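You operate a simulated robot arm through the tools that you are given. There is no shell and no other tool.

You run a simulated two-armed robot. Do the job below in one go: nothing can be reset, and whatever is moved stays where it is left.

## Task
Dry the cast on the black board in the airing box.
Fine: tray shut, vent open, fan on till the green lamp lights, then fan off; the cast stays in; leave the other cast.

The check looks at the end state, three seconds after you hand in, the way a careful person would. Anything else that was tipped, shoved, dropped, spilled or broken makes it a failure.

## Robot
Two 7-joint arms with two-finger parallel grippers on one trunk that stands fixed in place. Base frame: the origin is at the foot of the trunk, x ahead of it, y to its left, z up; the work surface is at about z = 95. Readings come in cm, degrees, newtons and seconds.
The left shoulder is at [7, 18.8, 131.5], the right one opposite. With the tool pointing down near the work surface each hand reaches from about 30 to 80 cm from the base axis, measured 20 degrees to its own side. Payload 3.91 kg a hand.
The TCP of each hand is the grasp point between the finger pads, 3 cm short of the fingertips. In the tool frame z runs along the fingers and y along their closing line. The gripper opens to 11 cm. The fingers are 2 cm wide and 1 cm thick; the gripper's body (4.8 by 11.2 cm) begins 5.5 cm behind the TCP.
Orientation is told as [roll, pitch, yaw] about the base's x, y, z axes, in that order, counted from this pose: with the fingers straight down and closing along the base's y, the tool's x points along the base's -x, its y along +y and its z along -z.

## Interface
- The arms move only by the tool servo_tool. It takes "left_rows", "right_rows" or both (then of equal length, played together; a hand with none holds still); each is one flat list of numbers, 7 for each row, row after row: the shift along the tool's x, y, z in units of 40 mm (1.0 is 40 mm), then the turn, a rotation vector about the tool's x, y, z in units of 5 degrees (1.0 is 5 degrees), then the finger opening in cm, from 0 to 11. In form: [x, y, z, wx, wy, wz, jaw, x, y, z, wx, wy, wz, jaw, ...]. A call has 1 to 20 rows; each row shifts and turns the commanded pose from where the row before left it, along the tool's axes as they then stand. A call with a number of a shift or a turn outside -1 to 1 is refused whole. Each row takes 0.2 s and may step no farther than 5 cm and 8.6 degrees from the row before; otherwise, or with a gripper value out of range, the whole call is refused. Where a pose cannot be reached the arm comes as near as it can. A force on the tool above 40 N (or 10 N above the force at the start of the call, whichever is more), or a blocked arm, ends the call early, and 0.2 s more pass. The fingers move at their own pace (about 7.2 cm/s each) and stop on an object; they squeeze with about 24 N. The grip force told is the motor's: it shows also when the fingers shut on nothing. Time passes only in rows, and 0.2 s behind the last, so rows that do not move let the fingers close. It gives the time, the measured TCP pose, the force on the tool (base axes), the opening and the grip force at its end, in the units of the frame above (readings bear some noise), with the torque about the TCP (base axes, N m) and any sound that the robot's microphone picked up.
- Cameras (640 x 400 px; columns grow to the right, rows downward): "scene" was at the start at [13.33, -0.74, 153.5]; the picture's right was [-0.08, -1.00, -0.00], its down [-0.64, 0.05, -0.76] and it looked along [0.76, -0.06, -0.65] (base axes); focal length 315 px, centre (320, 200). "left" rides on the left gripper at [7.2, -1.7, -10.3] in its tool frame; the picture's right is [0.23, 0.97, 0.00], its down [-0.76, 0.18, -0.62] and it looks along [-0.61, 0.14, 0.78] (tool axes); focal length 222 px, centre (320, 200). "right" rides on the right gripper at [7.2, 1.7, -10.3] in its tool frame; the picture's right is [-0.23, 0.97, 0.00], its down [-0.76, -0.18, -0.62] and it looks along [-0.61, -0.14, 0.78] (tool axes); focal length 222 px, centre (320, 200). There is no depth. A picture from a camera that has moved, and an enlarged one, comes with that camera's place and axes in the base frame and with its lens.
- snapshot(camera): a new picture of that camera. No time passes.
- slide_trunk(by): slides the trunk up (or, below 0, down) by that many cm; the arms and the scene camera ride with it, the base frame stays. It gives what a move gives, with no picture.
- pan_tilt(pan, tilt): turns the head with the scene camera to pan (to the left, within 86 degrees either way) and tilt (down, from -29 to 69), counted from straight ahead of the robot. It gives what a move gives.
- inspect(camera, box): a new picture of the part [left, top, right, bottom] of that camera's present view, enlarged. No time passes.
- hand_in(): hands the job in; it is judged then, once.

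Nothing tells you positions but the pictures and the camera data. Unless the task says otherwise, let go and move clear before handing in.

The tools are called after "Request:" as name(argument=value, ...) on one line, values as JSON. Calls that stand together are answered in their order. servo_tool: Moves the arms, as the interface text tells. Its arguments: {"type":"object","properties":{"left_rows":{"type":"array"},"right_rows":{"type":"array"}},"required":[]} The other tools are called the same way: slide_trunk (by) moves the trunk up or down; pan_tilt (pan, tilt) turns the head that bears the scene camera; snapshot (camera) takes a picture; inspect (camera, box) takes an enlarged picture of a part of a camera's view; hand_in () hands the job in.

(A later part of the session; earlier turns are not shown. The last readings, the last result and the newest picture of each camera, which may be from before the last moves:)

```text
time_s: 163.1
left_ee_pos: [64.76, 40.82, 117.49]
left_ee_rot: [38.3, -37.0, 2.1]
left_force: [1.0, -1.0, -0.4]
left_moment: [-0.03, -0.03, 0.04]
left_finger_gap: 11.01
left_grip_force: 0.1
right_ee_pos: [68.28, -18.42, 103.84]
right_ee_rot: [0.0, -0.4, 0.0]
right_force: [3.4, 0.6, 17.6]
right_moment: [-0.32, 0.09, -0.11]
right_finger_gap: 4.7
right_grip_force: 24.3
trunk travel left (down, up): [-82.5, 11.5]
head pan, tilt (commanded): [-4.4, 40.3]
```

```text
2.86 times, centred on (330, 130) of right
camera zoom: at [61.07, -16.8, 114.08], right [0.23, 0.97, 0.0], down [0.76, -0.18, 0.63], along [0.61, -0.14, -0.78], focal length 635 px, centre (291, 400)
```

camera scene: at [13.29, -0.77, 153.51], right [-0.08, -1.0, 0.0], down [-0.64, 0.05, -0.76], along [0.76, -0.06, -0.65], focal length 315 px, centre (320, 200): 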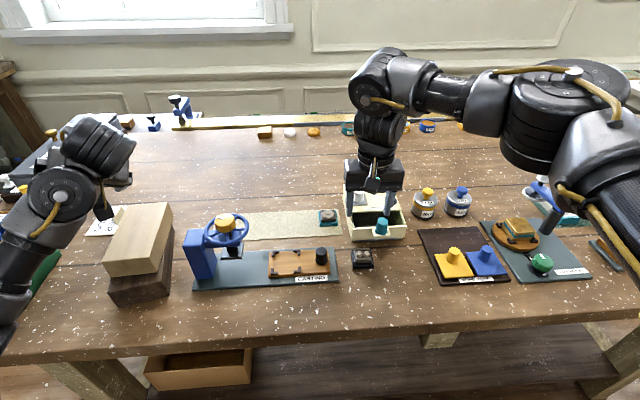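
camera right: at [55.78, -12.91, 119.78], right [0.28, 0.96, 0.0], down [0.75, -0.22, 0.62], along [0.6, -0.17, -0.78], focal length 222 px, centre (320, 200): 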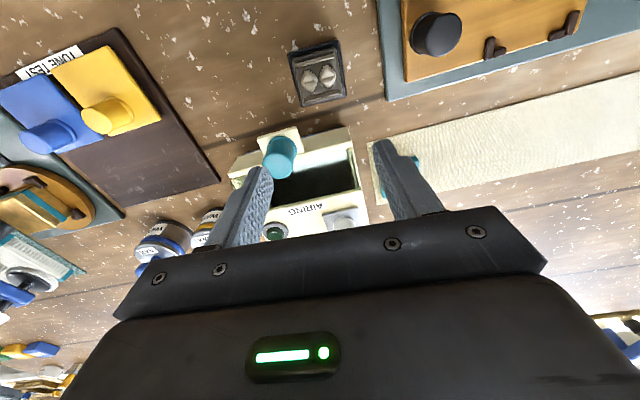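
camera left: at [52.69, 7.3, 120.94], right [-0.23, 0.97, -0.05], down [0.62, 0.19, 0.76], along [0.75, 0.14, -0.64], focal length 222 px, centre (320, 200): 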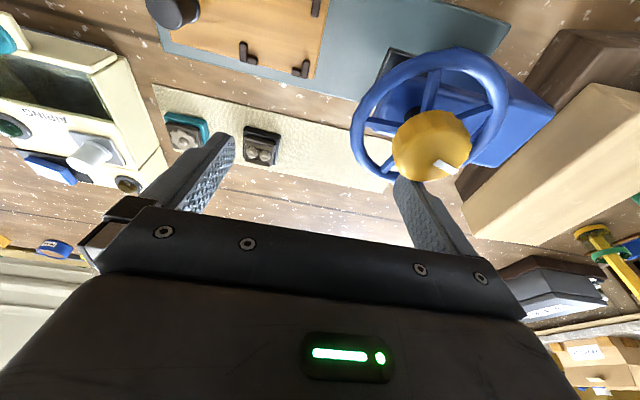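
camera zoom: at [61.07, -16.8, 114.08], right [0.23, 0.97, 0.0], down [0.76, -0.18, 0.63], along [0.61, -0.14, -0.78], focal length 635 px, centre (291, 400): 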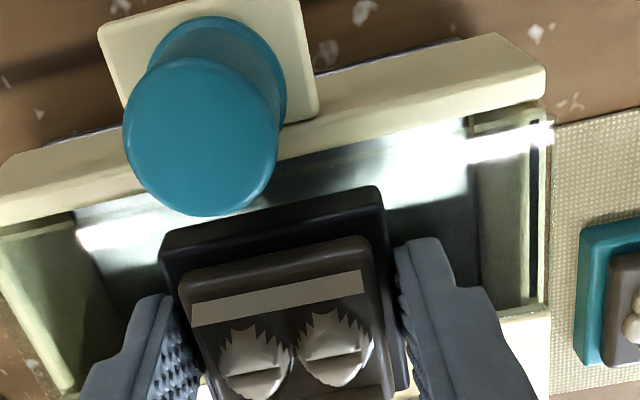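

The near edge looks well clear of the panel in the picture, so something else is touching. I'll look with the left camera for a side view.

Request:
servo_tool(right_rows=[0, 0, -0.15, 0, 0, 0, 3.5, 0, 0, 0, 0, 0, 0, 3.5])

Request:
snapshot(camera="left")

Request:
inspect(camera="scene", box=[340, 130, 440, 250])

```text
time_s: 163.7
left_ee_pos: [64.96, 40.81, 117.49]
left_ee_rot: [38.4, -36.9, 2.1]
left_force: [-0.3, 0.1, -0.1]
left_moment: [-0.01, -0.04, 0.02]
left_finger_gap: 10.98
left_grip_force: 0.1
right_ee_pos: [68.53, -18.5, 103.98]
right_ee_rot: [0.0, -0.1, 0.1]
right_force: [-0.1, 0.1, -1.1]
right_moment: [0.04, 0.02, 0.01]
right_finger_gap: 4.71
right_grip_force: 24.2
trunk travel left (down, up): [-82.5, 11.5]
head pan, tilt (commanded): [-4.4, 40.3]
```

```text
taken
camera left: at [55.24, 32.74, 118.75], right [-0.57, 0.74, 0.35], down [0.26, -0.24, 0.94], along [0.78, 0.62, -0.06], focal length 222 px, centre (320, 200)
```

left: 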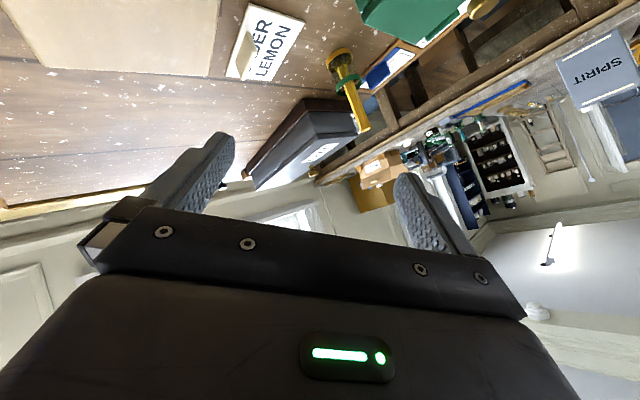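

```text
3.33 times, centred on (390, 190) of scene
camera zoom: at [13.27, -0.69, 153.49], right [-0.08, -1.0, 0.0], down [-0.64, 0.05, -0.76], along [0.76, -0.06, -0.65], focal length 1049 px, centre (87, 233)
```

zoom: 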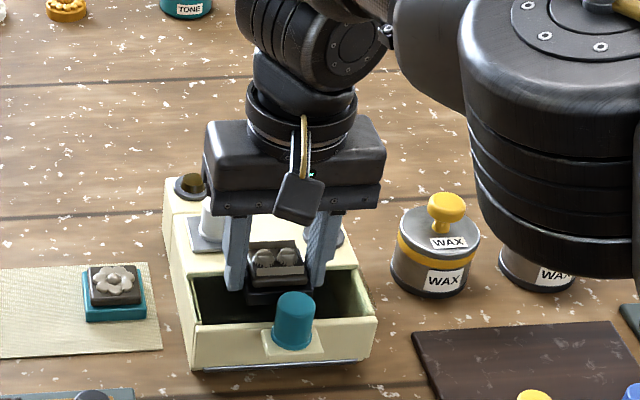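

Request:
snapshot(camera="scene")

Request:
pan_tilt(pan=-30, tilt=50)

Request:
snapshot(camera="scene")

```text
taken
camera scene: at [13.27, -0.69, 153.49], right [-0.08, -1.0, 0.0], down [-0.64, 0.05, -0.76], along [0.76, -0.06, -0.65], focal length 315 px, centre (320, 200)
```

scene: 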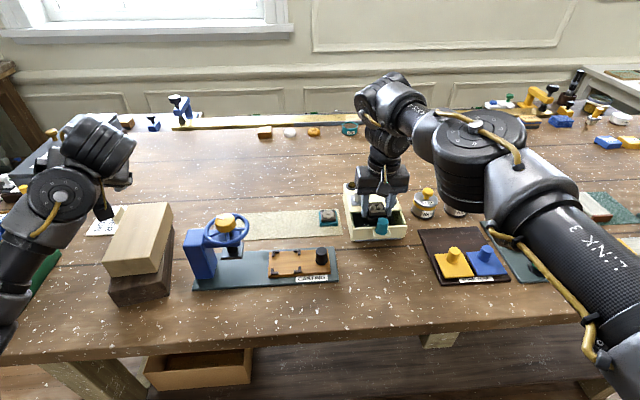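

```text
time_s: 164.6
left_ee_pos: [65.12, 40.78, 117.4]
left_ee_rot: [38.4, -36.9, 2.0]
left_force: [0.1, 0.6, -0.5]
left_moment: [-0.01, 0.0, 0.03]
left_finger_gap: 11.0
left_grip_force: 0.1
right_ee_pos: [68.63, -18.59, 104.13]
right_ee_rot: [0.0, -0.1, 0.0]
right_force: [-0.6, -0.2, -1.1]
right_moment: [-0.01, 0.0, 0.0]
right_finger_gap: 4.72
right_grip_force: 24.1
trunk travel left (down, up): [-82.5, 11.5]
head pan, tilt (commanded): [-30.0, 50.0]
```

```text
taken
camera scene: at [11.58, -3.92, 152.13], right [-0.5, -0.87, 0.0], down [-0.66, 0.38, -0.64], along [0.56, -0.32, -0.77], focal length 315 px, centre (320, 200)
```

scene: 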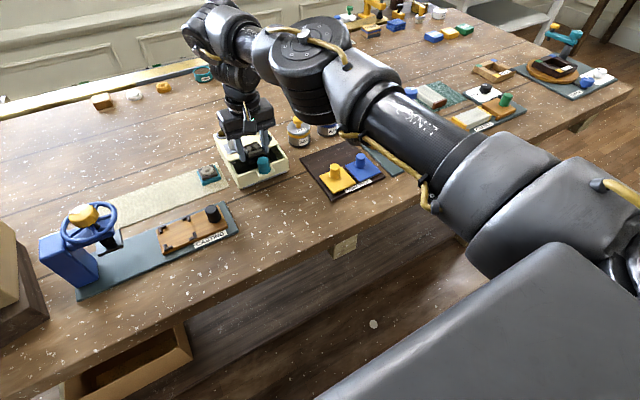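

Re-triangulating with the newer views, the rims sit nearer z 100.7 and the opening spans about x 65.2 to 70.2, so my board was overlapping the box's front edge. I'll move back to x 67.45 and probe again.

Request:
servo_tool(right_rows=[0, 0, -0.1, 0, 0, 0, 3.5, 0.15, -0.08, 0, 0, 0, 0, 3.5, 0.145, 0, 0, 0, 0, 0, 3.5, 0, 0, 0, 0, 0, 0, 3.5])

Request:
pan_tilt(pan=-4.4, tilt=40.3)

Request:
inspect(camera="right", box=[240, 60, 420, 200])

```text
time_s: 165.6
left_ee_pos: [65.03, 40.97, 117.32]
left_ee_rot: [38.4, -36.9, 2.1]
left_force: [0.0, 0.5, 0.4]
left_moment: [0.02, 0.03, 0.01]
left_finger_gap: 11.02
left_grip_force: 0.1
right_ee_pos: [67.18, -18.81, 104.45]
right_ee_rot: [0.0, -0.1, 0.0]
right_force: [-0.7, 1.0, -1.1]
right_moment: [-0.04, 0.02, 0.01]
right_finger_gap: 4.73
right_grip_force: 24.3
trunk travel left (down, up): [-82.5, 11.5]
head pan, tilt (commanded): [-30.0, 50.0]
```

```text
time_s: 166.5
left_ee_pos: [65.05, 40.81, 117.44]
left_ee_rot: [38.2, -36.8, 2.0]
left_force: [-0.2, -0.5, 0.0]
left_moment: [-0.01, -0.02, -0.01]
left_finger_gap: 11.02
left_grip_force: 0.1
right_ee_pos: [67.22, -18.68, 104.49]
right_ee_rot: [0.1, -0.1, 0.0]
right_force: [0.1, 0.2, -0.6]
right_moment: [-0.01, -0.01, 0.01]
right_finger_gap: 4.71
right_grip_force: 23.7
trunk travel left (down, up): [-82.5, 11.5]
head pan, tilt (commanded): [-4.4, 40.3]
```

```text
2.86 times, centred on (330, 130) of right
camera zoom: at [59.87, -17.11, 114.76], right [0.23, 0.97, 0.0], down [0.76, -0.18, 0.62], along [0.61, -0.14, -0.78], focal length 635 px, centre (291, 400)
```

zoom: 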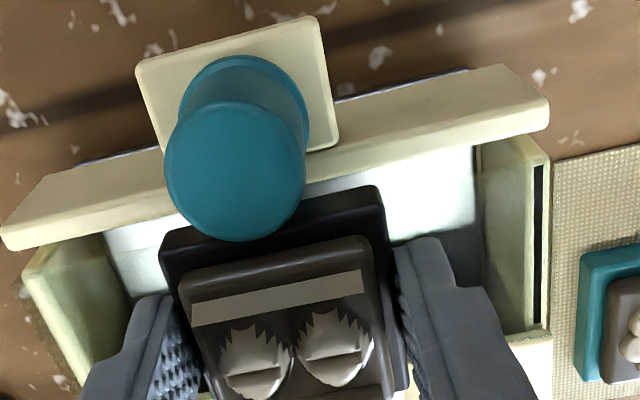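

The tray's front panel has moved out a little (about 0.5 cm), so the tray can still slide and there's now more room. The board sits well inside the opening here, so I'll lower gently.

Request:
servo_tool(right_rows=[-0.02, 0, 0.1, 0, 0, 0, 3.5, 0, 0, 0.08, 0, 0, 0, 3.5, 0, 0, 0.06, 0, 0, 0, 3.5, 0, 0, 0, 0, 0, 0, 3.5])

```text
time_s: 167.5
left_ee_pos: [64.8, 40.89, 117.48]
left_ee_rot: [38.3, -37.0, 2.1]
left_force: [-0.6, -0.1, -0.7]
left_moment: [-0.01, -0.01, 0.01]
left_finger_gap: 10.98
left_grip_force: 0.1
right_ee_pos: [67.2, -18.88, 103.74]
right_ee_rot: [0.1, -0.3, 0.0]
right_force: [5.2, -2.0, 17.0]
right_moment: [-0.56, 0.01, 0.27]
right_finger_gap: 4.74
right_grip_force: 24.5
trunk travel left (down, up): [-82.5, 11.5]
head pan, tilt (commanded): [-4.4, 40.3]
```

The torque matches the fingertips themselves touching something flat at about z 100.8 inside the opening. I'll lift away and take a close, unobstructed look into the tray.

Request:
servo_tool(right_rows=[0, 0, -0.2, 0, 0, 0, 3.5, 0, 0, -0.5, 0, 0, 0, 3.5, 0.3, 0.3, -0.7, 0, 0, 0, 3.5, 0.6, 0.5, -0.3, 0, 0, 0, 3.5, 0.6, 0.5, 0, 0, 0, 0, 3.5, 0, 0, 0, 0, 0, 0, 3.5])

Request:
inspect(camera="right", box=[200, 100, 360, 220])

Request:
inspect(camera="scene", box=[340, 200, 410, 246])

Request:
snapshot(camera="right")

```text
time_s: 168.9
left_ee_pos: [65.04, 40.69, 117.31]
left_ee_rot: [38.2, -36.8, 2.0]
left_force: [-0.7, -0.3, 0.0]
left_moment: [0.02, 0.0, -0.01]
left_finger_gap: 10.99
left_grip_force: 0.1
right_ee_pos: [61.3, -13.59, 110.19]
right_ee_rot: [0.2, 0.0, 0.0]
right_force: [-0.3, -0.6, 0.1]
right_moment: [0.03, 0.01, 0.01]
right_finger_gap: 4.71
right_grip_force: 23.7
trunk travel left (down, up): [-82.5, 11.5]
head pan, tilt (commanded): [-4.4, 40.3]
```

```text
3.33 times, centred on (280, 160) of right
camera zoom: at [54.01, -11.91, 120.57], right [0.23, 0.97, 0.0], down [0.76, -0.18, 0.62], along [0.61, -0.14, -0.78], focal length 740 px, centre (453, 333)
```

zoom: 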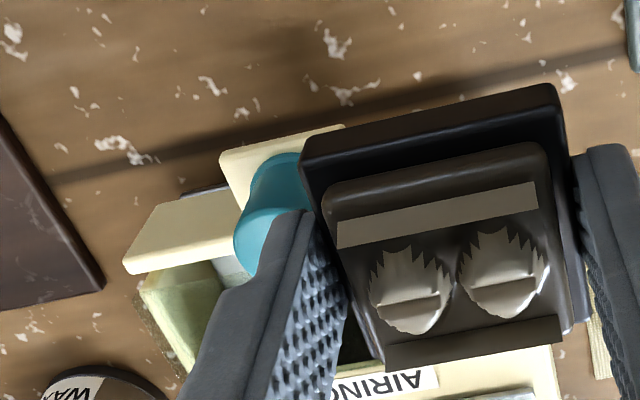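

```text
8.70 times, centred on (375, 223) of scene
camera zoom: at [13.38, -0.73, 153.5], right [-0.08, -1.0, 0.0], down [-0.65, 0.05, -0.76], along [0.76, -0.06, -0.65], focal length 2736 px, centre (-158, -0)
```

zoom: 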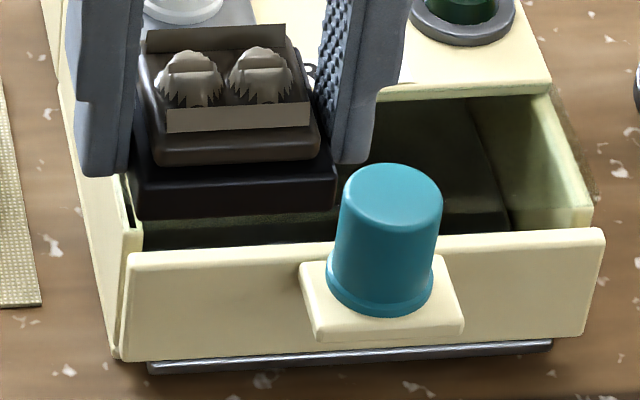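

```text
taken
camera right: at [54.01, -11.91, 120.57], right [0.23, 0.97, 0.0], down [0.76, -0.18, 0.62], along [0.61, -0.14, -0.78], focal length 222 px, centre (320, 200)
```

right: 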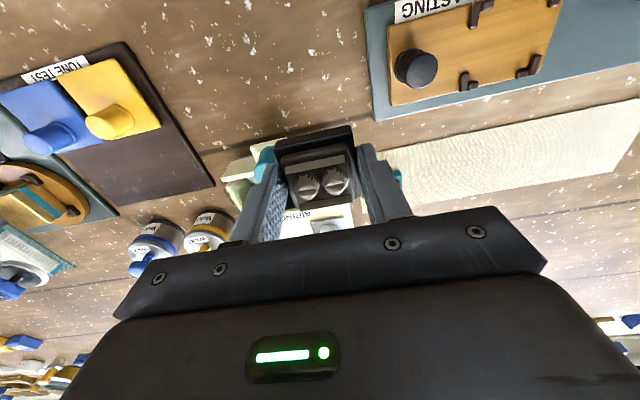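

The tray interior looks deep and empty, so I need to find what's being touched. I'll set the cast back on the bench and probe the tray with closed fingertips.

Request:
servo_tool(right_rows=[0.225, -0.05, 0.5, 0, 0, 0, 3.5, 0.225, -0.05, 0.5, 0, 0, 0, 3.5, 0, 0, 0.5, 0, 0, 0, 3.5, 0, 0, 0.5, 0, 0, 0, 3.5, 0, 0, 0.4, 0, 0, 0, 3.5, 0, 0, 0.35, 0, 0, 0, 3.5, 0, 0, 0.1, 0, 0, 0, 3.5, 0, 0, 0, 0, 0, 0, 3.5])

Request:
servo_tool(right_rows=[0, 0, 0.05, 0, 0, 0, 3.5, 0, 0, 0, 0, 0, 0, 3.5])

```text
time_s: 170.7
left_ee_pos: [65.06, 40.66, 117.38]
left_ee_rot: [38.3, -36.9, 2.0]
left_force: [-0.4, 0.2, 0.4]
left_moment: [0.02, -0.01, -0.02]
left_finger_gap: 10.99
left_grip_force: 0.0
right_ee_pos: [59.44, -13.98, 98.73]
right_ee_rot: [0.1, -0.1, 0.0]
right_force: [-0.5, 0.8, -0.7]
right_moment: [-0.02, -0.01, 0.0]
right_finger_gap: 4.72
right_grip_force: 23.9
trunk travel left (down, up): [-82.5, 11.5]
head pan, tilt (commanded): [-4.4, 40.3]
```

```text
time_s: 171.3
left_ee_pos: [65.06, 40.74, 117.4]
left_ee_rot: [38.3, -36.9, 1.9]
left_force: [-0.1, 0.0, 0.0]
left_moment: [0.0, 0.01, -0.02]
left_finger_gap: 10.98
left_grip_force: 0.0
right_ee_pos: [59.49, -14.07, 98.69]
right_ee_rot: [0.1, -0.2, -0.1]
right_force: [0.4, 1.2, -0.2]
right_moment: [0.02, 0.0, 0.02]
right_finger_gap: 4.72
right_grip_force: 23.6
trunk travel left (down, up): [-82.5, 11.5]
head pan, tilt (commanded): [-4.4, 40.3]
```

Request:
servo_tool(right_rows=[0, 0, 0.05, 0, 0, 0, 3.5, 0, 0, 0, 0, 0, 0, 3.5])

Request:
servo_tool(right_rows=[0, 0, 0.03, 0, 0, 0, 3.5, 0, 0, 0, 0, 0, 0, 3.5])

```text
time_s: 171.9
left_ee_pos: [65.01, 40.87, 117.43]
left_ee_rot: [38.3, -36.9, 2.0]
left_force: [-0.9, -0.1, -0.7]
left_moment: [0.01, -0.01, 0.01]
left_finger_gap: 10.98
left_grip_force: 0.1
right_ee_pos: [59.52, -14.12, 98.4]
right_ee_rot: [0.1, -0.1, 0.0]
right_force: [-0.9, 0.3, -0.3]
right_moment: [-0.01, 0.02, 0.0]
right_finger_gap: 4.73
right_grip_force: 24.1
trunk travel left (down, up): [-82.5, 11.5]
head pan, tilt (commanded): [-4.4, 40.3]
```

```text
time_s: 172.5
left_ee_pos: [65.06, 40.78, 117.35]
left_ee_rot: [38.2, -37.0, 2.1]
left_force: [1.0, 0.2, 0.2]
left_moment: [0.0, 0.01, 0.01]
left_finger_gap: 10.99
left_grip_force: 0.0
right_ee_pos: [59.44, -14.16, 98.37]
right_ee_rot: [0.1, -0.1, 0.1]
right_force: [0.1, -0.5, -0.6]
right_moment: [0.01, 0.02, 0.01]
right_finger_gap: 4.7
right_grip_force: 24.5
trunk travel left (down, up): [-82.5, 11.5]
head pan, tilt (commanded): [-4.4, 40.3]
```

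Request:
servo_tool(right_rows=[0, 0, 0.04, 0, 0, 0, 3.5, 0, 0, 0, 0, 0, 0, 3.5])

Request:
inspect(camera="scene", box=[330, 225, 410, 285])

```text
time_s: 173.1
left_ee_pos: [65.06, 40.72, 117.4]
left_ee_rot: [38.3, -36.9, 2.0]
left_force: [-0.2, 0.2, 0.2]
left_moment: [0.02, 0.0, 0.03]
left_finger_gap: 11.02
left_grip_force: 0.1
right_ee_pos: [59.51, -14.15, 98.38]
right_ee_rot: [0.1, -0.1, 0.0]
right_force: [0.2, 0.0, -0.6]
right_moment: [0.0, -0.04, 0.02]
right_finger_gap: 4.69
right_grip_force: 23.7
trunk travel left (down, up): [-82.5, 11.5]
head pan, tilt (commanded): [-4.4, 40.3]
```

```text
6.67 times, centred on (370, 255) of scene
camera zoom: at [13.34, -0.72, 153.5], right [-0.08, -1.0, 0.0], down [-0.65, 0.05, -0.76], along [0.76, -0.06, -0.65], focal length 2098 px, centre (-13, -167)
```

zoom: 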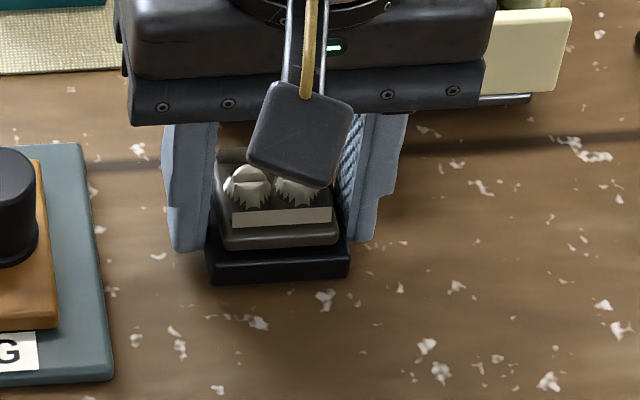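

Request:
servo_tool(right_rows=[0, 0, 0.05, 0, 0, 0, 3.5, 0, 0, 0, 0, 0, 0, 3.5])

Request:
servo_tool(right_rows=[0, 0, 0.04, 0, 0, 0, 3.5, 0, 0, 0, 0, 0, 0, 3.5])

```text
time_s: 173.7
left_ee_pos: [65.02, 40.71, 117.4]
left_ee_rot: [38.5, -37.0, 2.0]
left_force: [-0.5, 0.1, 0.5]
left_moment: [-0.02, 0.03, 0.0]
left_finger_gap: 10.99
left_grip_force: 0.1
right_ee_pos: [59.46, -13.96, 97.95]
right_ee_rot: [0.1, -0.1, -0.1]
right_force: [0.5, -0.4, -1.7]
right_moment: [-0.02, 0.0, 0.01]
right_finger_gap: 4.71
right_grip_force: 23.9
trunk travel left (down, up): [-82.5, 11.5]
head pan, tilt (commanded): [-4.4, 40.3]
```

```text
time_s: 174.3
left_ee_pos: [65.01, 40.77, 117.3]
left_ee_rot: [38.2, -36.9, 2.0]
left_force: [0.3, 0.5, -0.1]
left_moment: [0.0, -0.02, 0.02]
left_finger_gap: 11.0
left_grip_force: 0.1
right_ee_pos: [59.48, -13.94, 97.89]
right_ee_rot: [0.1, -0.2, 0.0]
right_force: [0.3, -1.5, 3.3]
right_moment: [-0.06, -0.12, -0.03]
right_finger_gap: 4.69
right_grip_force: 24.3
trunk travel left (down, up): [-82.5, 11.5]
head pan, tilt (commanded): [-4.4, 40.3]
```

The board had slid up a little in the grip, which explains the repeated contact at the fingertips. I'll release the cast here and probe the tray opening with closed fingertips to learn its real shape.

Request:
servo_tool(right_rows=[0, 0, 0, 0, 0, 0, 5, 0, 0, 0, 0, 0, 0, 6, 0, 0, 0, 0, 0, 0, 7, 0, 0, -0.3, 0, 0, 0, 7, 0, 0, -0.5, 0, 0, 0, 7, 0, 0, -0.7, 0, 0, 0, 7, 0, 0, -0.7, 0, 0, 0, 7, 0, 0, -0.6, 0, 0, 0, 7, 0, 0, 0, 0, 0, 0, 7])

Request:
snapshot(camera="scene")

Request:
inspect(camera="right", box=[220, 60, 420, 230])

```text
time_s: 176.3
left_ee_pos: [64.98, 40.7, 117.39]
left_ee_rot: [38.3, -36.9, 2.0]
left_force: [-0.4, 0.4, 0.4]
left_moment: [0.02, 0.03, 0.02]
left_finger_gap: 10.99
left_grip_force: 0.1
right_ee_pos: [59.5, -14.0, 109.05]
right_ee_rot: [0.2, 0.0, 0.0]
right_force: [-0.3, 0.3, 0.2]
right_moment: [-0.03, -0.03, 0.01]
right_finger_gap: 7.02
right_grip_force: 0.1
trunk travel left (down, up): [-82.5, 11.5]
head pan, tilt (commanded): [-4.4, 40.3]
```

```text
taken
camera scene: at [13.37, -0.75, 153.5], right [-0.08, -1.0, 0.0], down [-0.65, 0.05, -0.76], along [0.76, -0.06, -0.65], focal length 315 px, centre (320, 200)
```

scene: 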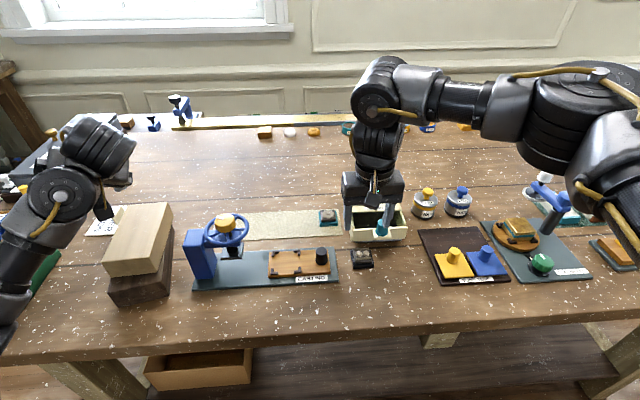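

```text
2.35 times, centred on (320, 145) of right
camera zoom: at [52.26, -12.34, 119.38], right [0.23, 0.97, 0.0], down [0.76, -0.18, 0.62], along [0.61, -0.14, -0.78], focal length 523 px, centre (320, 329)
```

zoom: 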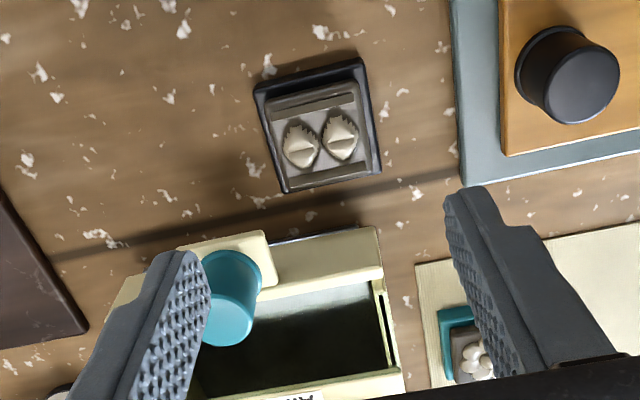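

Request:
servo_tool(right_rows=[-0.55, -0.32, 0, 0, 0, 0, 4, -0.55, -0.32, 0, 0, 0, 0, 1, -0.55, -0.32, 0, 0, 0, 0, 0, -0.48, -0.29, 0, 0, 0, 0, 0, 0, 0, 0.5, 0, 0, 0, 0, 0, 0, 0.4, 0, 0, 0, 0, 0, 0, 0, 0, 0, 0, 0])

Request:
servo_tool(right_rows=[0, 0, 0.15, 0, 0, 0, 0, 0, 0, 0.15, 0, 0, 0, 0, 0, 0, 0.1, 0, 0, 0, 0, 0, 0, 0, 0, 0, 0, 0])

Request:
inspect(camera="right", box=[220, 60, 420, 230])

```text
time_s: 177.9
left_ee_pos: [65.05, 40.83, 117.36]
left_ee_rot: [38.3, -36.9, 2.1]
left_force: [0.0, -0.1, 0.5]
left_moment: [-0.02, 0.01, -0.03]
left_finger_gap: 11.02
left_grip_force: 0.1
right_ee_pos: [67.98, -19.07, 105.51]
right_ee_rot: [0.0, -0.1, 0.0]
right_force: [0.6, 0.4, 0.2]
right_moment: [0.01, 0.02, 0.0]
right_finger_gap: 0.0
right_grip_force: 24.2
trunk travel left (down, up): [-82.5, 11.5]
head pan, tilt (commanded): [-4.4, 40.3]
```

```text
time_s: 178.9
left_ee_pos: [64.98, 40.75, 117.37]
left_ee_rot: [38.3, -36.8, 2.0]
left_force: [-0.1, -0.3, -0.2]
left_moment: [-0.01, 0.0, 0.0]
left_finger_gap: 11.02
left_grip_force: 0.0
right_ee_pos: [67.92, -19.07, 104.07]
right_ee_rot: [0.1, -0.1, 0.0]
right_force: [-0.1, 0.1, 0.3]
right_moment: [0.02, -0.03, 0.0]
right_finger_gap: 0.01
right_grip_force: 23.9
trunk travel left (down, up): [-82.5, 11.5]
head pan, tilt (commanded): [-4.4, 40.3]
```

```text
2.35 times, centred on (320, 145) of right
camera zoom: at [60.63, -17.33, 114.32], right [0.23, 0.97, 0.0], down [0.76, -0.18, 0.62], along [0.61, -0.14, -0.78], focal length 523 px, centre (320, 329)
```

zoom: 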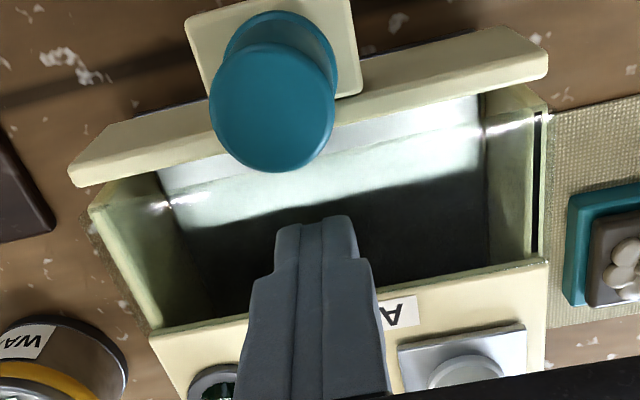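

Request:
servo_tool(right_rows=[0, 0, 0.07, 0, 0, 0, 0, 0, 0, 0.07, 0, 0, 0, 0, 0, 0, 0, 0, 0, 0, 0])

Request:
servo_tool(right_rows=[0, 0, 0.08, 0, 0, 0, 0, 0, 0, 0.08, 0, 0, 0, 0, 0, 0, 0, 0, 0, 0, 0])

```text
time_s: 179.7
left_ee_pos: [64.89, 40.75, 117.56]
left_ee_rot: [38.3, -37.1, 2.1]
left_force: [-0.3, 0.3, -0.6]
left_moment: [-0.02, -0.01, -0.01]
left_finger_gap: 11.0
left_grip_force: 0.1
right_ee_pos: [67.86, -18.95, 103.86]
right_ee_rot: [0.1, -0.5, -0.1]
right_force: [8.0, -4.5, 27.9]
right_moment: [-0.12, 0.06, 0.14]
right_finger_gap: 0.0
right_grip_force: 23.9
trunk travel left (down, up): [-82.5, 11.5]
head pan, tilt (commanded): [-4.4, 40.3]
```

```text
time_s: 180.1
left_ee_pos: [64.71, 40.76, 117.48]
left_ee_rot: [38.3, -37.0, 2.2]
left_force: [0.6, -0.6, 0.4]
left_moment: [-0.03, -0.02, 0.03]
left_finger_gap: 11.01
left_grip_force: 0.1
right_ee_pos: [68.06, -18.93, 103.75]
right_ee_rot: [0.1, -0.6, 0.0]
right_force: [-8.5, -1.1, 14.3]
right_moment: [-0.03, 0.42, -0.02]
right_finger_gap: 0.0
right_grip_force: 24.4
trunk travel left (down, up): [-82.5, 11.5]
head pan, tilt (commanded): [-4.4, 40.3]
stopped in row 1 (right hand): the force on the tool passed its limit at 42 N (the readings are from after the stop); the commanded pose is now the measured one
```

Even the bare closed fingertips meet a surface at z about 100.9 in the middle of the opening, so something solid but hard to see covers it. I'll probe other spots to map it.

Request:
servo_tool(right_rows=[0, 0, -0.15, 0, 0, 0, 0, -0.28, 0, 0, 0, 0, 0, 0, 0, 0, 0, 0, 0, 0, 0])

Request:
servo_tool(right_rows=[0, 0, 0.08, 0, 0, 0, 0, 0, 0, 0.05, 0, 0, 0, 0, 0, 0, 0.05, 0, 0, 0, 0, 0, 0, 0, 0, 0, 0, 0])

Request:
inspect(camera="right", box=[240, 60, 400, 180])

```text
time_s: 180.9
left_ee_pos: [65.17, 40.69, 117.26]
left_ee_rot: [38.4, -36.8, 2.0]
left_force: [0.0, -0.2, -1.0]
left_moment: [0.01, 0.03, -0.03]
left_finger_gap: 11.03
left_grip_force: 0.1
right_ee_pos: [69.36, -19.13, 104.01]
right_ee_rot: [0.1, -0.3, -0.1]
right_force: [-0.2, -0.8, 0.0]
right_moment: [0.01, 0.02, 0.0]
right_finger_gap: 0.0
right_grip_force: 24.0
trunk travel left (down, up): [-82.5, 11.5]
head pan, tilt (commanded): [-4.4, 40.3]
```

```text
time_s: 181.9
left_ee_pos: [64.8, 40.92, 117.46]
left_ee_rot: [38.2, -36.9, 2.1]
left_force: [-0.3, -0.1, -0.1]
left_moment: [0.04, 0.0, 0.01]
left_finger_gap: 11.01
left_grip_force: 0.2
right_ee_pos: [69.19, -18.86, 103.86]
right_ee_rot: [0.1, -0.9, -0.2]
right_force: [4.3, 1.1, 27.9]
right_moment: [0.06, 0.18, -0.05]
right_finger_gap: 0.0
right_grip_force: 23.8
trunk travel left (down, up): [-82.5, 11.5]
head pan, tilt (commanded): [-4.4, 40.3]
```

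```text
3.33 times, centred on (320, 120) of right
camera zoom: at [61.78, -17.15, 114.02], right [0.23, 0.97, 0.0], down [0.75, -0.18, 0.63], along [0.62, -0.14, -0.77], focal length 740 px, centre (320, 467)
```

zoom: 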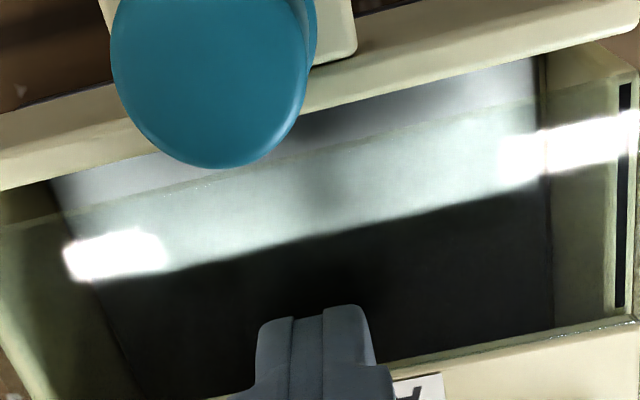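

Now I can see it: a clear pane covers the opening, with its front edge about 0.8 cm behind the tray's front panel, while the tray itself slides. So the tray must be pulled out further from under the pane. First I'll move the cast out of the tray's path; starting by lifting off and going back to it.

Request:
servo_tool(right_rows=[0, 0, -0.4, 0, 0, 0, 0, 0, 0, -0.6, 0, 0, 0, 0, 0, 0, -0.4, 0, 0, 0, 0, 0.6, 0.3, 0, 0, 0, 0, 2, 0.6, 0.3, 0, 0, 0, 0, 5, 0.6, 0.3, 0, 0, 0, 0, 7, 0.6, 0.3, 0, 0, 0, 0, 7, 0, 0, 0, 0, 0, 0, 7])

Request:
inspect(camera="right", box=[220, 40, 420, 210])

```text
time_s: 183.7
left_ee_pos: [65.14, 40.73, 117.25]
left_ee_rot: [38.3, -37.0, 2.0]
left_force: [1.1, 0.4, 0.0]
left_moment: [-0.02, 0.0, 0.01]
left_finger_gap: 11.0
left_grip_force: 0.0
right_ee_pos: [59.43, -14.27, 108.9]
right_ee_rot: [0.1, -0.5, 0.0]
right_force: [-0.6, -0.8, -0.4]
right_moment: [0.01, 0.0, -0.01]
right_finger_gap: 7.0
right_grip_force: 0.1
trunk travel left (down, up): [-82.5, 11.5]
head pan, tilt (commanded): [-4.4, 40.3]
```

```text
2.35 times, centred on (320, 125) of right
camera zoom: at [52.04, -12.57, 119.19], right [0.23, 0.97, 0.0], down [0.76, -0.18, 0.63], along [0.61, -0.14, -0.78], focal length 523 px, centre (320, 376)
```

zoom: 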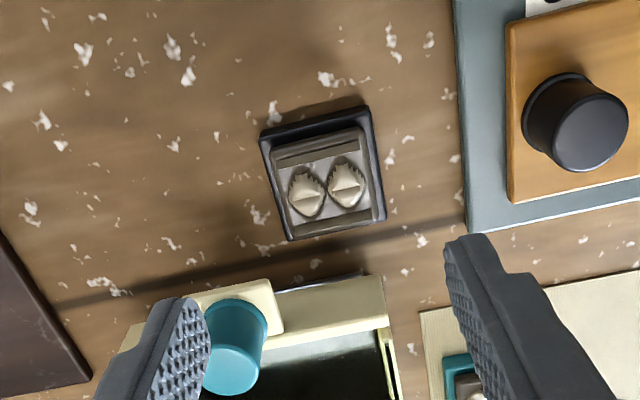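

Request:
servo_tool(right_rows=[0.04, 0.06, 0.45, 0, 0.1, 0, 7, 0, 0, 0.45, 0, 0, 0, 7, 0, 0, 0.45, 0, 0, 0, 7, 0, 0, 0.45, 0, 0, 0, 7, 0, 0, 0.45, 0, 0, 0, 7, 0, 0, 0.38, 0, 0, 0, 7, 0, 0, 0, 0, 0, 0, 7])

Request:
servo_tool(right_rows=[0, 0, 0, 0, 0, 0, 6, 0, 0, 0, 0, 0, 0, 5, 0, 0, 0, 0, 0, 0, 4, 0, 0, 0, 0, 0, 0, 3.5, 0, 0, 0, 0, 0, 0, 3.5])

Request:
inspect(camera="right", box=[220, 60, 440, 220])

```text
time_s: 185.3
left_ee_pos: [65.1, 40.77, 117.43]
left_ee_rot: [38.3, -36.9, 2.1]
left_force: [0.7, -0.3, -0.2]
left_moment: [-0.01, 0.0, -0.03]
left_finger_gap: 11.03
left_grip_force: 0.1
right_ee_pos: [59.56, -13.82, 98.31]
right_ee_rot: [0.1, 0.0, -0.1]
right_force: [0.4, -0.4, 0.4]
right_moment: [-0.01, -0.01, 0.0]
right_finger_gap: 7.03
right_grip_force: 0.0
trunk travel left (down, up): [-82.5, 11.5]
head pan, tilt (commanded): [-4.4, 40.3]
```

```text
time_s: 186.5
left_ee_pos: [65.07, 40.68, 117.44]
left_ee_rot: [38.2, -36.9, 2.0]
left_force: [0.7, 0.5, -0.1]
left_moment: [0.02, 0.03, 0.01]
left_finger_gap: 11.01
left_grip_force: 0.0
right_ee_pos: [59.76, -13.88, 98.42]
right_ee_rot: [0.1, -0.1, -0.1]
right_force: [1.4, 0.3, 0.1]
right_moment: [-0.03, -0.01, 0.03]
right_finger_gap: 4.69
right_grip_force: 23.6
trunk travel left (down, up): [-82.5, 11.5]
head pan, tilt (commanded): [-4.4, 40.3]
```

```text
2.50 times, centred on (330, 140) of right
camera zoom: at [52.38, -12.2, 108.69], right [0.23, 0.97, 0.0], down [0.76, -0.18, 0.62], along [0.61, -0.14, -0.78], focal length 555 px, centre (295, 350)
```

zoom: 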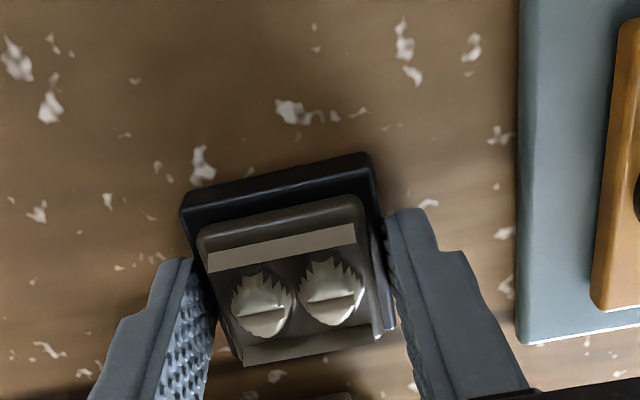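

Request:
servo_tool(right_rows=[0, 0, -0.3, 0, 0, 0, 3.5, 0, 0, -0.45, 0, 0, 0, 3.5, 0.4, 0, 0, 0, 0, 0, 3.5, 0.5, 0.1, 0, 0, 0, 0, 3.5, 0.5, 0.1, 0, 0, 0, 0, 3.5, 0.5, 0.1, 0, 0, 0, 0, 3.5, 0.45, 0.1, 0, 0, 0, 0, 3.5, 0, 0, 0, 0, 0, 0, 3.5])

Request:
inspect(camera="scene", box=[300, 200, 440, 320])

```text
time_s: 188.3
left_ee_pos: [65.06, 40.85, 117.38]
left_ee_rot: [38.3, -37.0, 2.1]
left_force: [0.2, 0.4, 0.4]
left_moment: [-0.02, 0.0, -0.01]
left_finger_gap: 11.03
left_grip_force: 0.1
right_ee_pos: [50.28, -12.4, 101.07]
right_ee_rot: [0.1, 0.0, 0.0]
right_force: [0.1, -0.3, 0.1]
right_moment: [-0.02, 0.01, 0.0]
right_finger_gap: 4.72
right_grip_force: 24.0
trunk travel left (down, up): [-82.5, 11.5]
head pan, tilt (commanded): [-4.4, 40.3]
```

```text
3.33 times, centred on (370, 260) of scene
camera zoom: at [13.36, -0.72, 153.5], right [-0.08, -1.0, 0.0], down [-0.65, 0.05, -0.76], along [0.76, -0.06, -0.65], focal length 1049 px, centre (153, 0)
```

zoom: 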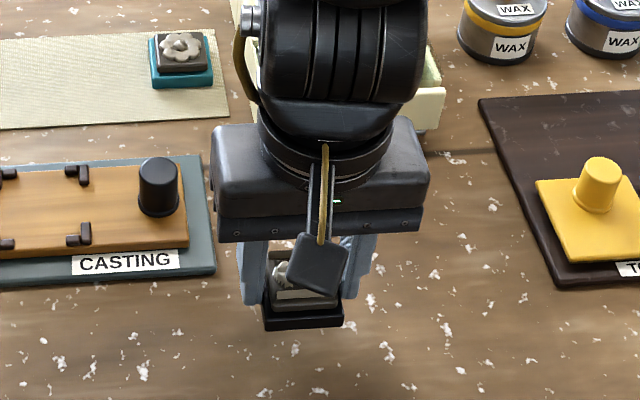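

Request:
servo_tool(right_rows=[0, 0, 0.3, 0, 0, 0, 3.5, 0, 0, 0.25, 0, 0, 0, 3.5, 0, 0, 0.08, 0, 0, 0, 3.5, 0, 0, 0, 0, 0, 0, 3.5])

Request:
servo_tool(right_rows=[0, 0, 0.05, 0, 0, 0, 3.5, 0, 0, 0, 0, 0, 0, 3.5])

```text
time_s: 189.3
left_ee_pos: [65.03, 40.73, 117.45]
left_ee_rot: [38.3, -36.9, 2.1]
left_force: [0.6, 0.2, -0.1]
left_moment: [0.01, -0.01, 0.03]
left_finger_gap: 11.01
left_grip_force: 0.1
right_ee_pos: [50.27, -12.3, 98.76]
right_ee_rot: [0.1, 0.1, -0.1]
right_force: [-0.5, -0.4, -1.1]
right_moment: [0.03, -0.02, 0.02]
right_finger_gap: 4.72
right_grip_force: 23.7
trunk travel left (down, up): [-82.5, 11.5]
head pan, tilt (commanded): [-4.4, 40.3]
```

```text
time_s: 189.9
left_ee_pos: [65.0, 40.71, 117.43]
left_ee_rot: [38.2, -36.9, 2.0]
left_force: [0.2, -0.8, -0.5]
left_moment: [0.01, -0.01, 0.0]
left_finger_gap: 11.0
left_grip_force: 0.1
right_ee_pos: [50.21, -12.37, 98.72]
right_ee_rot: [0.1, 0.0, -0.1]
right_force: [0.7, 0.0, -0.7]
right_moment: [0.06, 0.0, -0.01]
right_finger_gap: 4.71
right_grip_force: 23.7
trunk travel left (down, up): [-82.5, 11.5]
head pan, tilt (commanded): [-4.4, 40.3]
```

Request:
servo_tool(right_rows=[0, 0, 0.06, 0, 0, 0, 3.5, 0, 0, 0, 0, 0, 0, 3.5])

Request:
servo_tool(right_rows=[0, 0, 0.04, 0, 0, 0, 3.5, 0, 0, 0, 0, 0, 0, 3.5])

```text
time_s: 190.5
left_ee_pos: [65.04, 40.77, 117.38]
left_ee_rot: [38.3, -36.9, 2.0]
left_force: [0.1, -0.2, 0.7]
left_moment: [0.03, 0.01, 0.01]
left_finger_gap: 10.99
left_grip_force: 0.0
right_ee_pos: [50.05, -12.39, 98.37]
right_ee_rot: [0.1, 0.0, -0.2]
right_force: [0.0, 0.1, -1.5]
right_moment: [0.0, -0.03, 0.0]
right_finger_gap: 4.68
right_grip_force: 24.2
trunk travel left (down, up): [-82.5, 11.5]
head pan, tilt (commanded): [-4.4, 40.3]
```

```text
time_s: 191.1
left_ee_pos: [64.85, 40.76, 117.32]
left_ee_rot: [38.3, -36.9, 2.1]
left_force: [-0.6, -0.4, -0.6]
left_moment: [0.02, 0.0, -0.01]
left_finger_gap: 11.01
left_grip_force: 0.2
right_ee_pos: [50.13, -12.41, 98.46]
right_ee_rot: [0.2, 0.0, -0.1]
right_force: [-0.7, 0.4, 7.5]
right_moment: [-0.08, 0.13, -0.02]
right_finger_gap: 4.71
right_grip_force: 24.0
trunk travel left (down, up): [-82.5, 11.5]
head pan, tilt (commanded): [-4.4, 40.3]
```

The cast is down. I'll release, rise, and go to the tray handle.

Request:
servo_tool(right_rows=[0, 0, 0, 0, 0, 0, 5, 0, 0, 0, 0, 0, 0, 6.5, 0, 0, -0.2, 0, 0, 0, 7, 0, 0, -0.5, 0, 0, 0, 7, 0, 0, -0.7, 0, 0, 0, 7, 0, 0, -0.7, 0, 0, 0, 7, 0, 0, -0.6, 0, 0, 0, 7, -0.7, -0.4, 0, 0, 0, 0, 7, -0.7, -0.4, 0, 0, 0, 0, 7, -0.7, -0.4, 0, 0, 0, 0, 7, -0.6, -0.3, 0, 0, 0, 0, 7, 0, 0, 0, 0, 0, 0, 7])

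Request:
inspect(camera="right", box=[200, 40, 440, 230])

Request:
inspect(camera="scene", box=[320, 190, 440, 300])

```text
time_s: 193.7
left_ee_pos: [64.96, 40.77, 117.45]
left_ee_rot: [38.2, -36.9, 2.1]
left_force: [0.6, 0.1, 0.9]
left_moment: [0.0, -0.01, -0.03]
left_finger_gap: 10.98
left_grip_force: 0.0
right_ee_pos: [61.31, -18.58, 109.09]
right_ee_rot: [0.2, 0.0, 0.1]
right_force: [0.0, 0.8, 0.4]
right_moment: [-0.01, 0.0, -0.01]
right_finger_gap: 7.0
right_grip_force: 0.0
right hand out of reach, approached as far as the arm can: row 6
trunk travel left (down, up): [-82.5, 11.5]
head pan, tilt (commanded): [-4.4, 40.3]
```

```text
2.11 times, centred on (320, 135) of right
camera zoom: at [53.97, -16.9, 119.41], right [0.23, 0.97, 0.0], down [0.76, -0.18, 0.62], along [0.61, -0.14, -0.78], focal length 468 px, centre (320, 337)
```

zoom: 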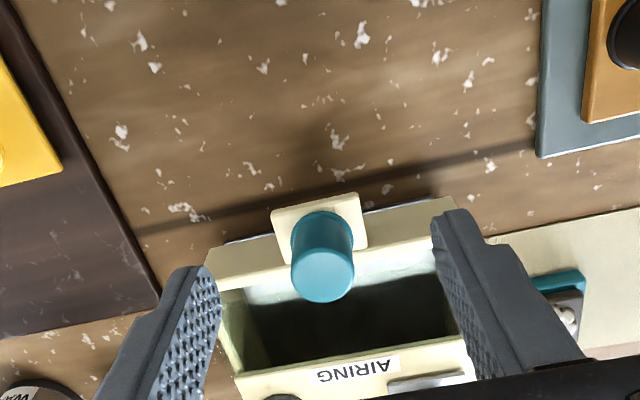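

```text
3.64 times, centred on (380, 245) of scene
camera zoom: at [13.29, -0.73, 153.51], right [-0.08, -1.0, 0.0], down [-0.64, 0.05, -0.76], along [0.76, -0.06, -0.65], focal length 1144 px, centre (102, 36)
```

zoom: 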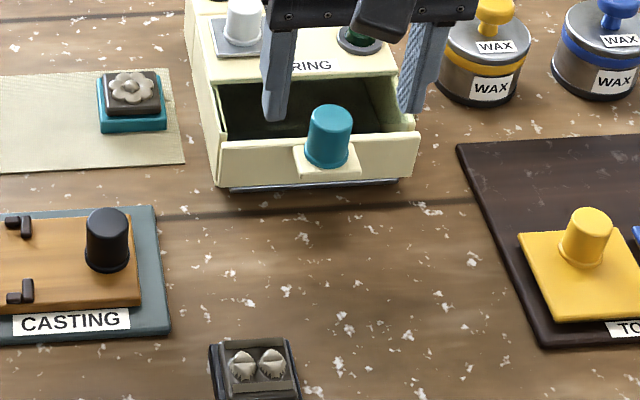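

Request:
servo_tool(right_rows=[-0.55, -0.12, 0, 0, 0, 0, 6, 0, 0, 0.4, 0, 0, 0, 6, 0, 0, 0.4, 0, 0, 0, 6, 0, 0, 0.4, 0, 0, 0, 6, 0, 0, 0.3, 0, 0, 0, 6, 0, 0, 0, 0, 0, 0, 6])

Request:
inspect(camera="right", box=[200, 60, 440, 230])

Request:
inspect(camera="scene", box=[330, 190, 420, 260])

```text
time_s: 195.1
left_ee_pos: [64.92, 40.86, 117.48]
left_ee_rot: [38.4, -36.9, 2.1]
left_force: [-0.4, -0.3, -0.8]
left_moment: [-0.01, 0.02, 0.02]
left_finger_gap: 10.99
left_grip_force: 0.1
right_ee_pos: [63.64, -18.88, 103.04]
right_ee_rot: [0.1, 0.0, -0.1]
right_force: [-0.4, -1.5, 5.5]
right_moment: [-0.16, -0.06, -0.02]
right_finger_gap: 5.99
right_grip_force: 0.1
trunk travel left (down, up): [-82.5, 11.5]
head pan, tilt (commanded): [-4.4, 40.3]
```

```text
2.35 times, centred on (320, 145) of right
camera zoom: at [56.2, -17.19, 113.41], right [0.23, 0.97, 0.0], down [0.76, -0.18, 0.62], along [0.61, -0.14, -0.78], focal length 523 px, centre (320, 329)
```

zoom: 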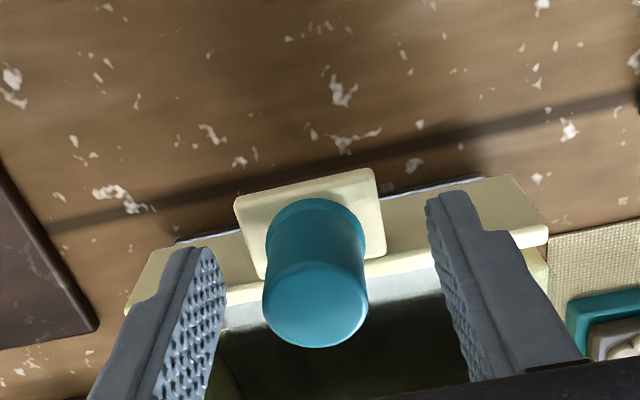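

```text
5.71 times, centred on (375, 225) of scene
camera zoom: at [13.24, -0.69, 153.52], right [-0.08, -1.0, 0.0], down [-0.64, 0.05, -0.76], along [0.76, -0.06, -0.65], focal length 1798 px, centre (6, 57)
```

zoom: 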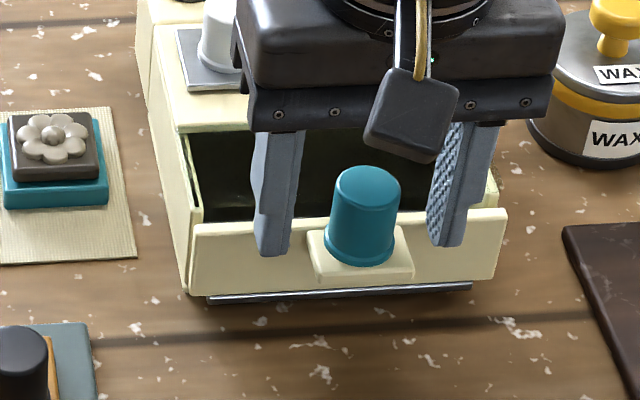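

The fingers straddle the handle, just touching the panel top. I'll rise a hair, close on the handle, and then pull the tray out slowly.

Request:
servo_tool(right_rows=[0, -0.03, -0.06, 0, 0, 0, 6, 0, 0, 0, 0, 0, 0, 4, 0, 0, 0, 0, 0, 0, 2.5, 0, 0, 0, 0, 0, 0, 2, 0, 0, 0, 0, 0, 0, 2])

Request:
servo_tool(right_rows=[0.1, 0, 0, 0, 0, 0, 2, 0.15, 0, 0, 0, 0, 0, 2, 0.15, 0, 0, 0, 0, 0, 2, 0.15, 0, 0, 0, 0, 0, 2, 0, 0, 0, 0, 0, 0, 2])

Request:
inspect(camera="right", box=[200, 60, 440, 230])

```text
time_s: 196.3
left_ee_pos: [64.99, 40.83, 117.44]
left_ee_rot: [38.3, -37.0, 2.0]
left_force: [0.3, -0.2, 0.4]
left_moment: [0.0, -0.02, -0.01]
left_finger_gap: 11.01
left_grip_force: 0.0
right_ee_pos: [63.52, -18.97, 103.27]
right_ee_rot: [0.1, 0.0, -0.1]
right_force: [-1.3, -0.2, -0.7]
right_moment: [-0.49, 0.16, 0.01]
right_finger_gap: 2.55
right_grip_force: 45.3
trunk travel left (down, up): [-82.5, 11.5]
head pan, tilt (commanded): [-4.4, 40.3]
```

```text
time_s: 197.5
left_ee_pos: [65.07, 40.88, 117.38]
left_ee_rot: [38.2, -36.8, 2.1]
left_force: [-0.3, -0.3, -0.1]
left_moment: [0.01, 0.01, -0.03]
left_finger_gap: 11.01
left_grip_force: 0.1
right_ee_pos: [61.3, -18.99, 103.23]
right_ee_rot: [0.1, 0.0, 0.0]
right_force: [-0.1, 6.9, -12.0]
right_moment: [-0.32, -1.14, 0.2]
right_finger_gap: 2.57
right_grip_force: 45.3
trunk travel left (down, up): [-82.5, 11.5]
head pan, tilt (commanded): [-4.4, 40.3]
```

```text
2.35 times, centred on (320, 145) of right
camera zoom: at [54.07, -17.35, 113.56], right [0.23, 0.97, 0.0], down [0.76, -0.18, 0.62], along [0.61, -0.14, -0.78], focal length 523 px, centre (320, 329)
```

zoom: 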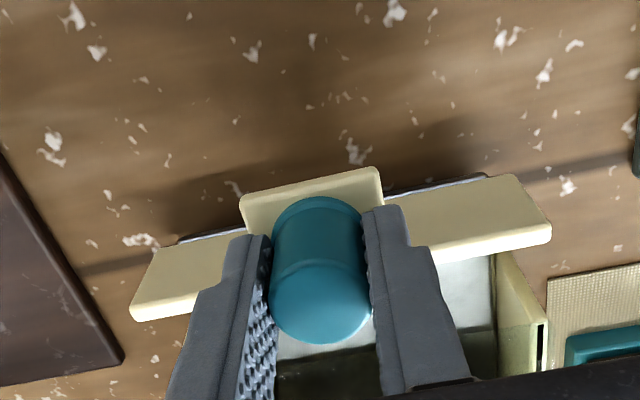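

The tray slides out smoothly. I'll pull a few more centimetres until it resists.

Request:
servo_tool(right_rows=[0.15, 0, 0, 0, 0, 0, 2, 0.15, 0, 0, 0, 0, 0, 2, 0.15, 0, 0, 0, 0, 0, 2, 0.15, 0, 0, 0, 0, 0, 2, 0, 0, 0, 0, 0, 0, 2])

Request:
inspect(camera="scene", box=[320, 180, 430, 290])

```text
time_s: 198.7
left_ee_pos: [65.19, 40.79, 117.4]
left_ee_rot: [38.3, -36.8, 2.1]
left_force: [0.7, -0.2, 0.9]
left_moment: [-0.01, 0.01, 0.01]
left_finger_gap: 10.99
left_grip_force: 0.0
right_ee_pos: [58.98, -19.08, 103.15]
right_ee_rot: [0.0, 0.2, 0.0]
right_force: [0.2, 3.8, -5.2]
right_moment: [-0.49, 1.35, -0.02]
right_finger_gap: 2.54
right_grip_force: 45.9
trunk travel left (down, up): [-82.5, 11.5]
head pan, tilt (commanded): [-4.4, 40.3]
```

```text
3.64 times, centred on (375, 235) of scene
camera zoom: at [13.44, -0.64, 153.5], right [-0.08, -1.0, 0.0], down [-0.65, 0.05, -0.76], along [0.76, -0.06, -0.65], focal length 1144 px, centre (120, 73)
```

zoom: 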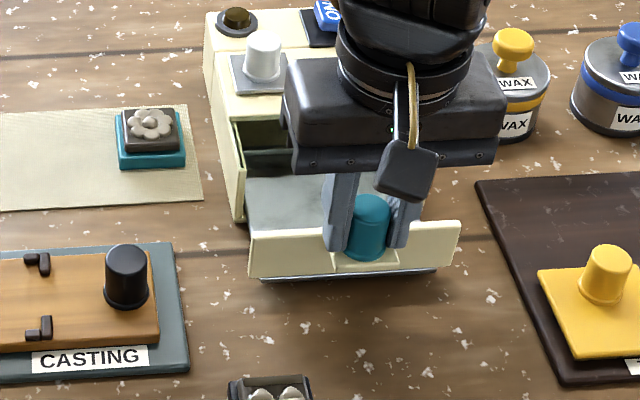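

Request:
servo_tool(right_rows=[0.1, 0, 0, 0, 0, 0, 2, 0.1, 0, 0, 0, 0, 0, 2, 0.1, 0, 0, 0, 0, 0, 2, 0, 0, 0, 0, 0, 0, 2])

Request:
inspect(camera="scene", box=[320, 180, 430, 290])

```text
time_s: 199.7
left_ee_pos: [65.04, 40.86, 117.39]
left_ee_rot: [38.3, -36.9, 2.1]
left_force: [-0.1, -0.4, 0.5]
left_moment: [0.02, -0.01, -0.02]
left_finger_gap: 11.04
left_grip_force: 0.0
right_ee_pos: [57.99, -19.09, 103.2]
right_ee_rot: [0.1, 0.1, 0.0]
right_force: [-0.4, 2.3, -6.7]
right_moment: [-0.42, -0.41, -0.04]
right_finger_gap: 2.52
right_grip_force: 44.6
trunk travel left (down, up): [-82.5, 11.5]
head pan, tilt (commanded): [-4.4, 40.3]
```

```text
3.64 times, centred on (375, 235) of scene
camera zoom: at [13.42, -0.7, 153.49], right [-0.08, -1.0, 0.0], down [-0.65, 0.05, -0.76], along [0.76, -0.06, -0.65], focal length 1144 px, centre (120, 73)
```

zoom: 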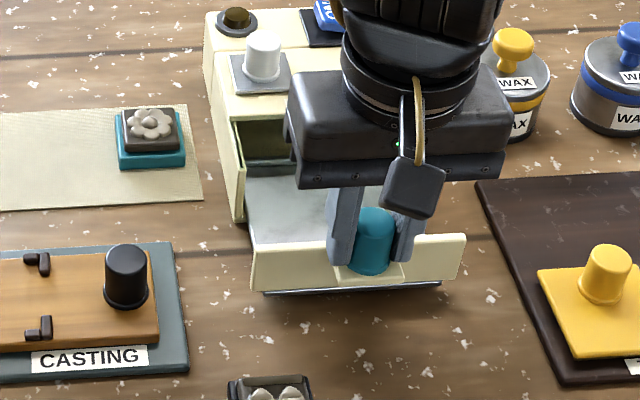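

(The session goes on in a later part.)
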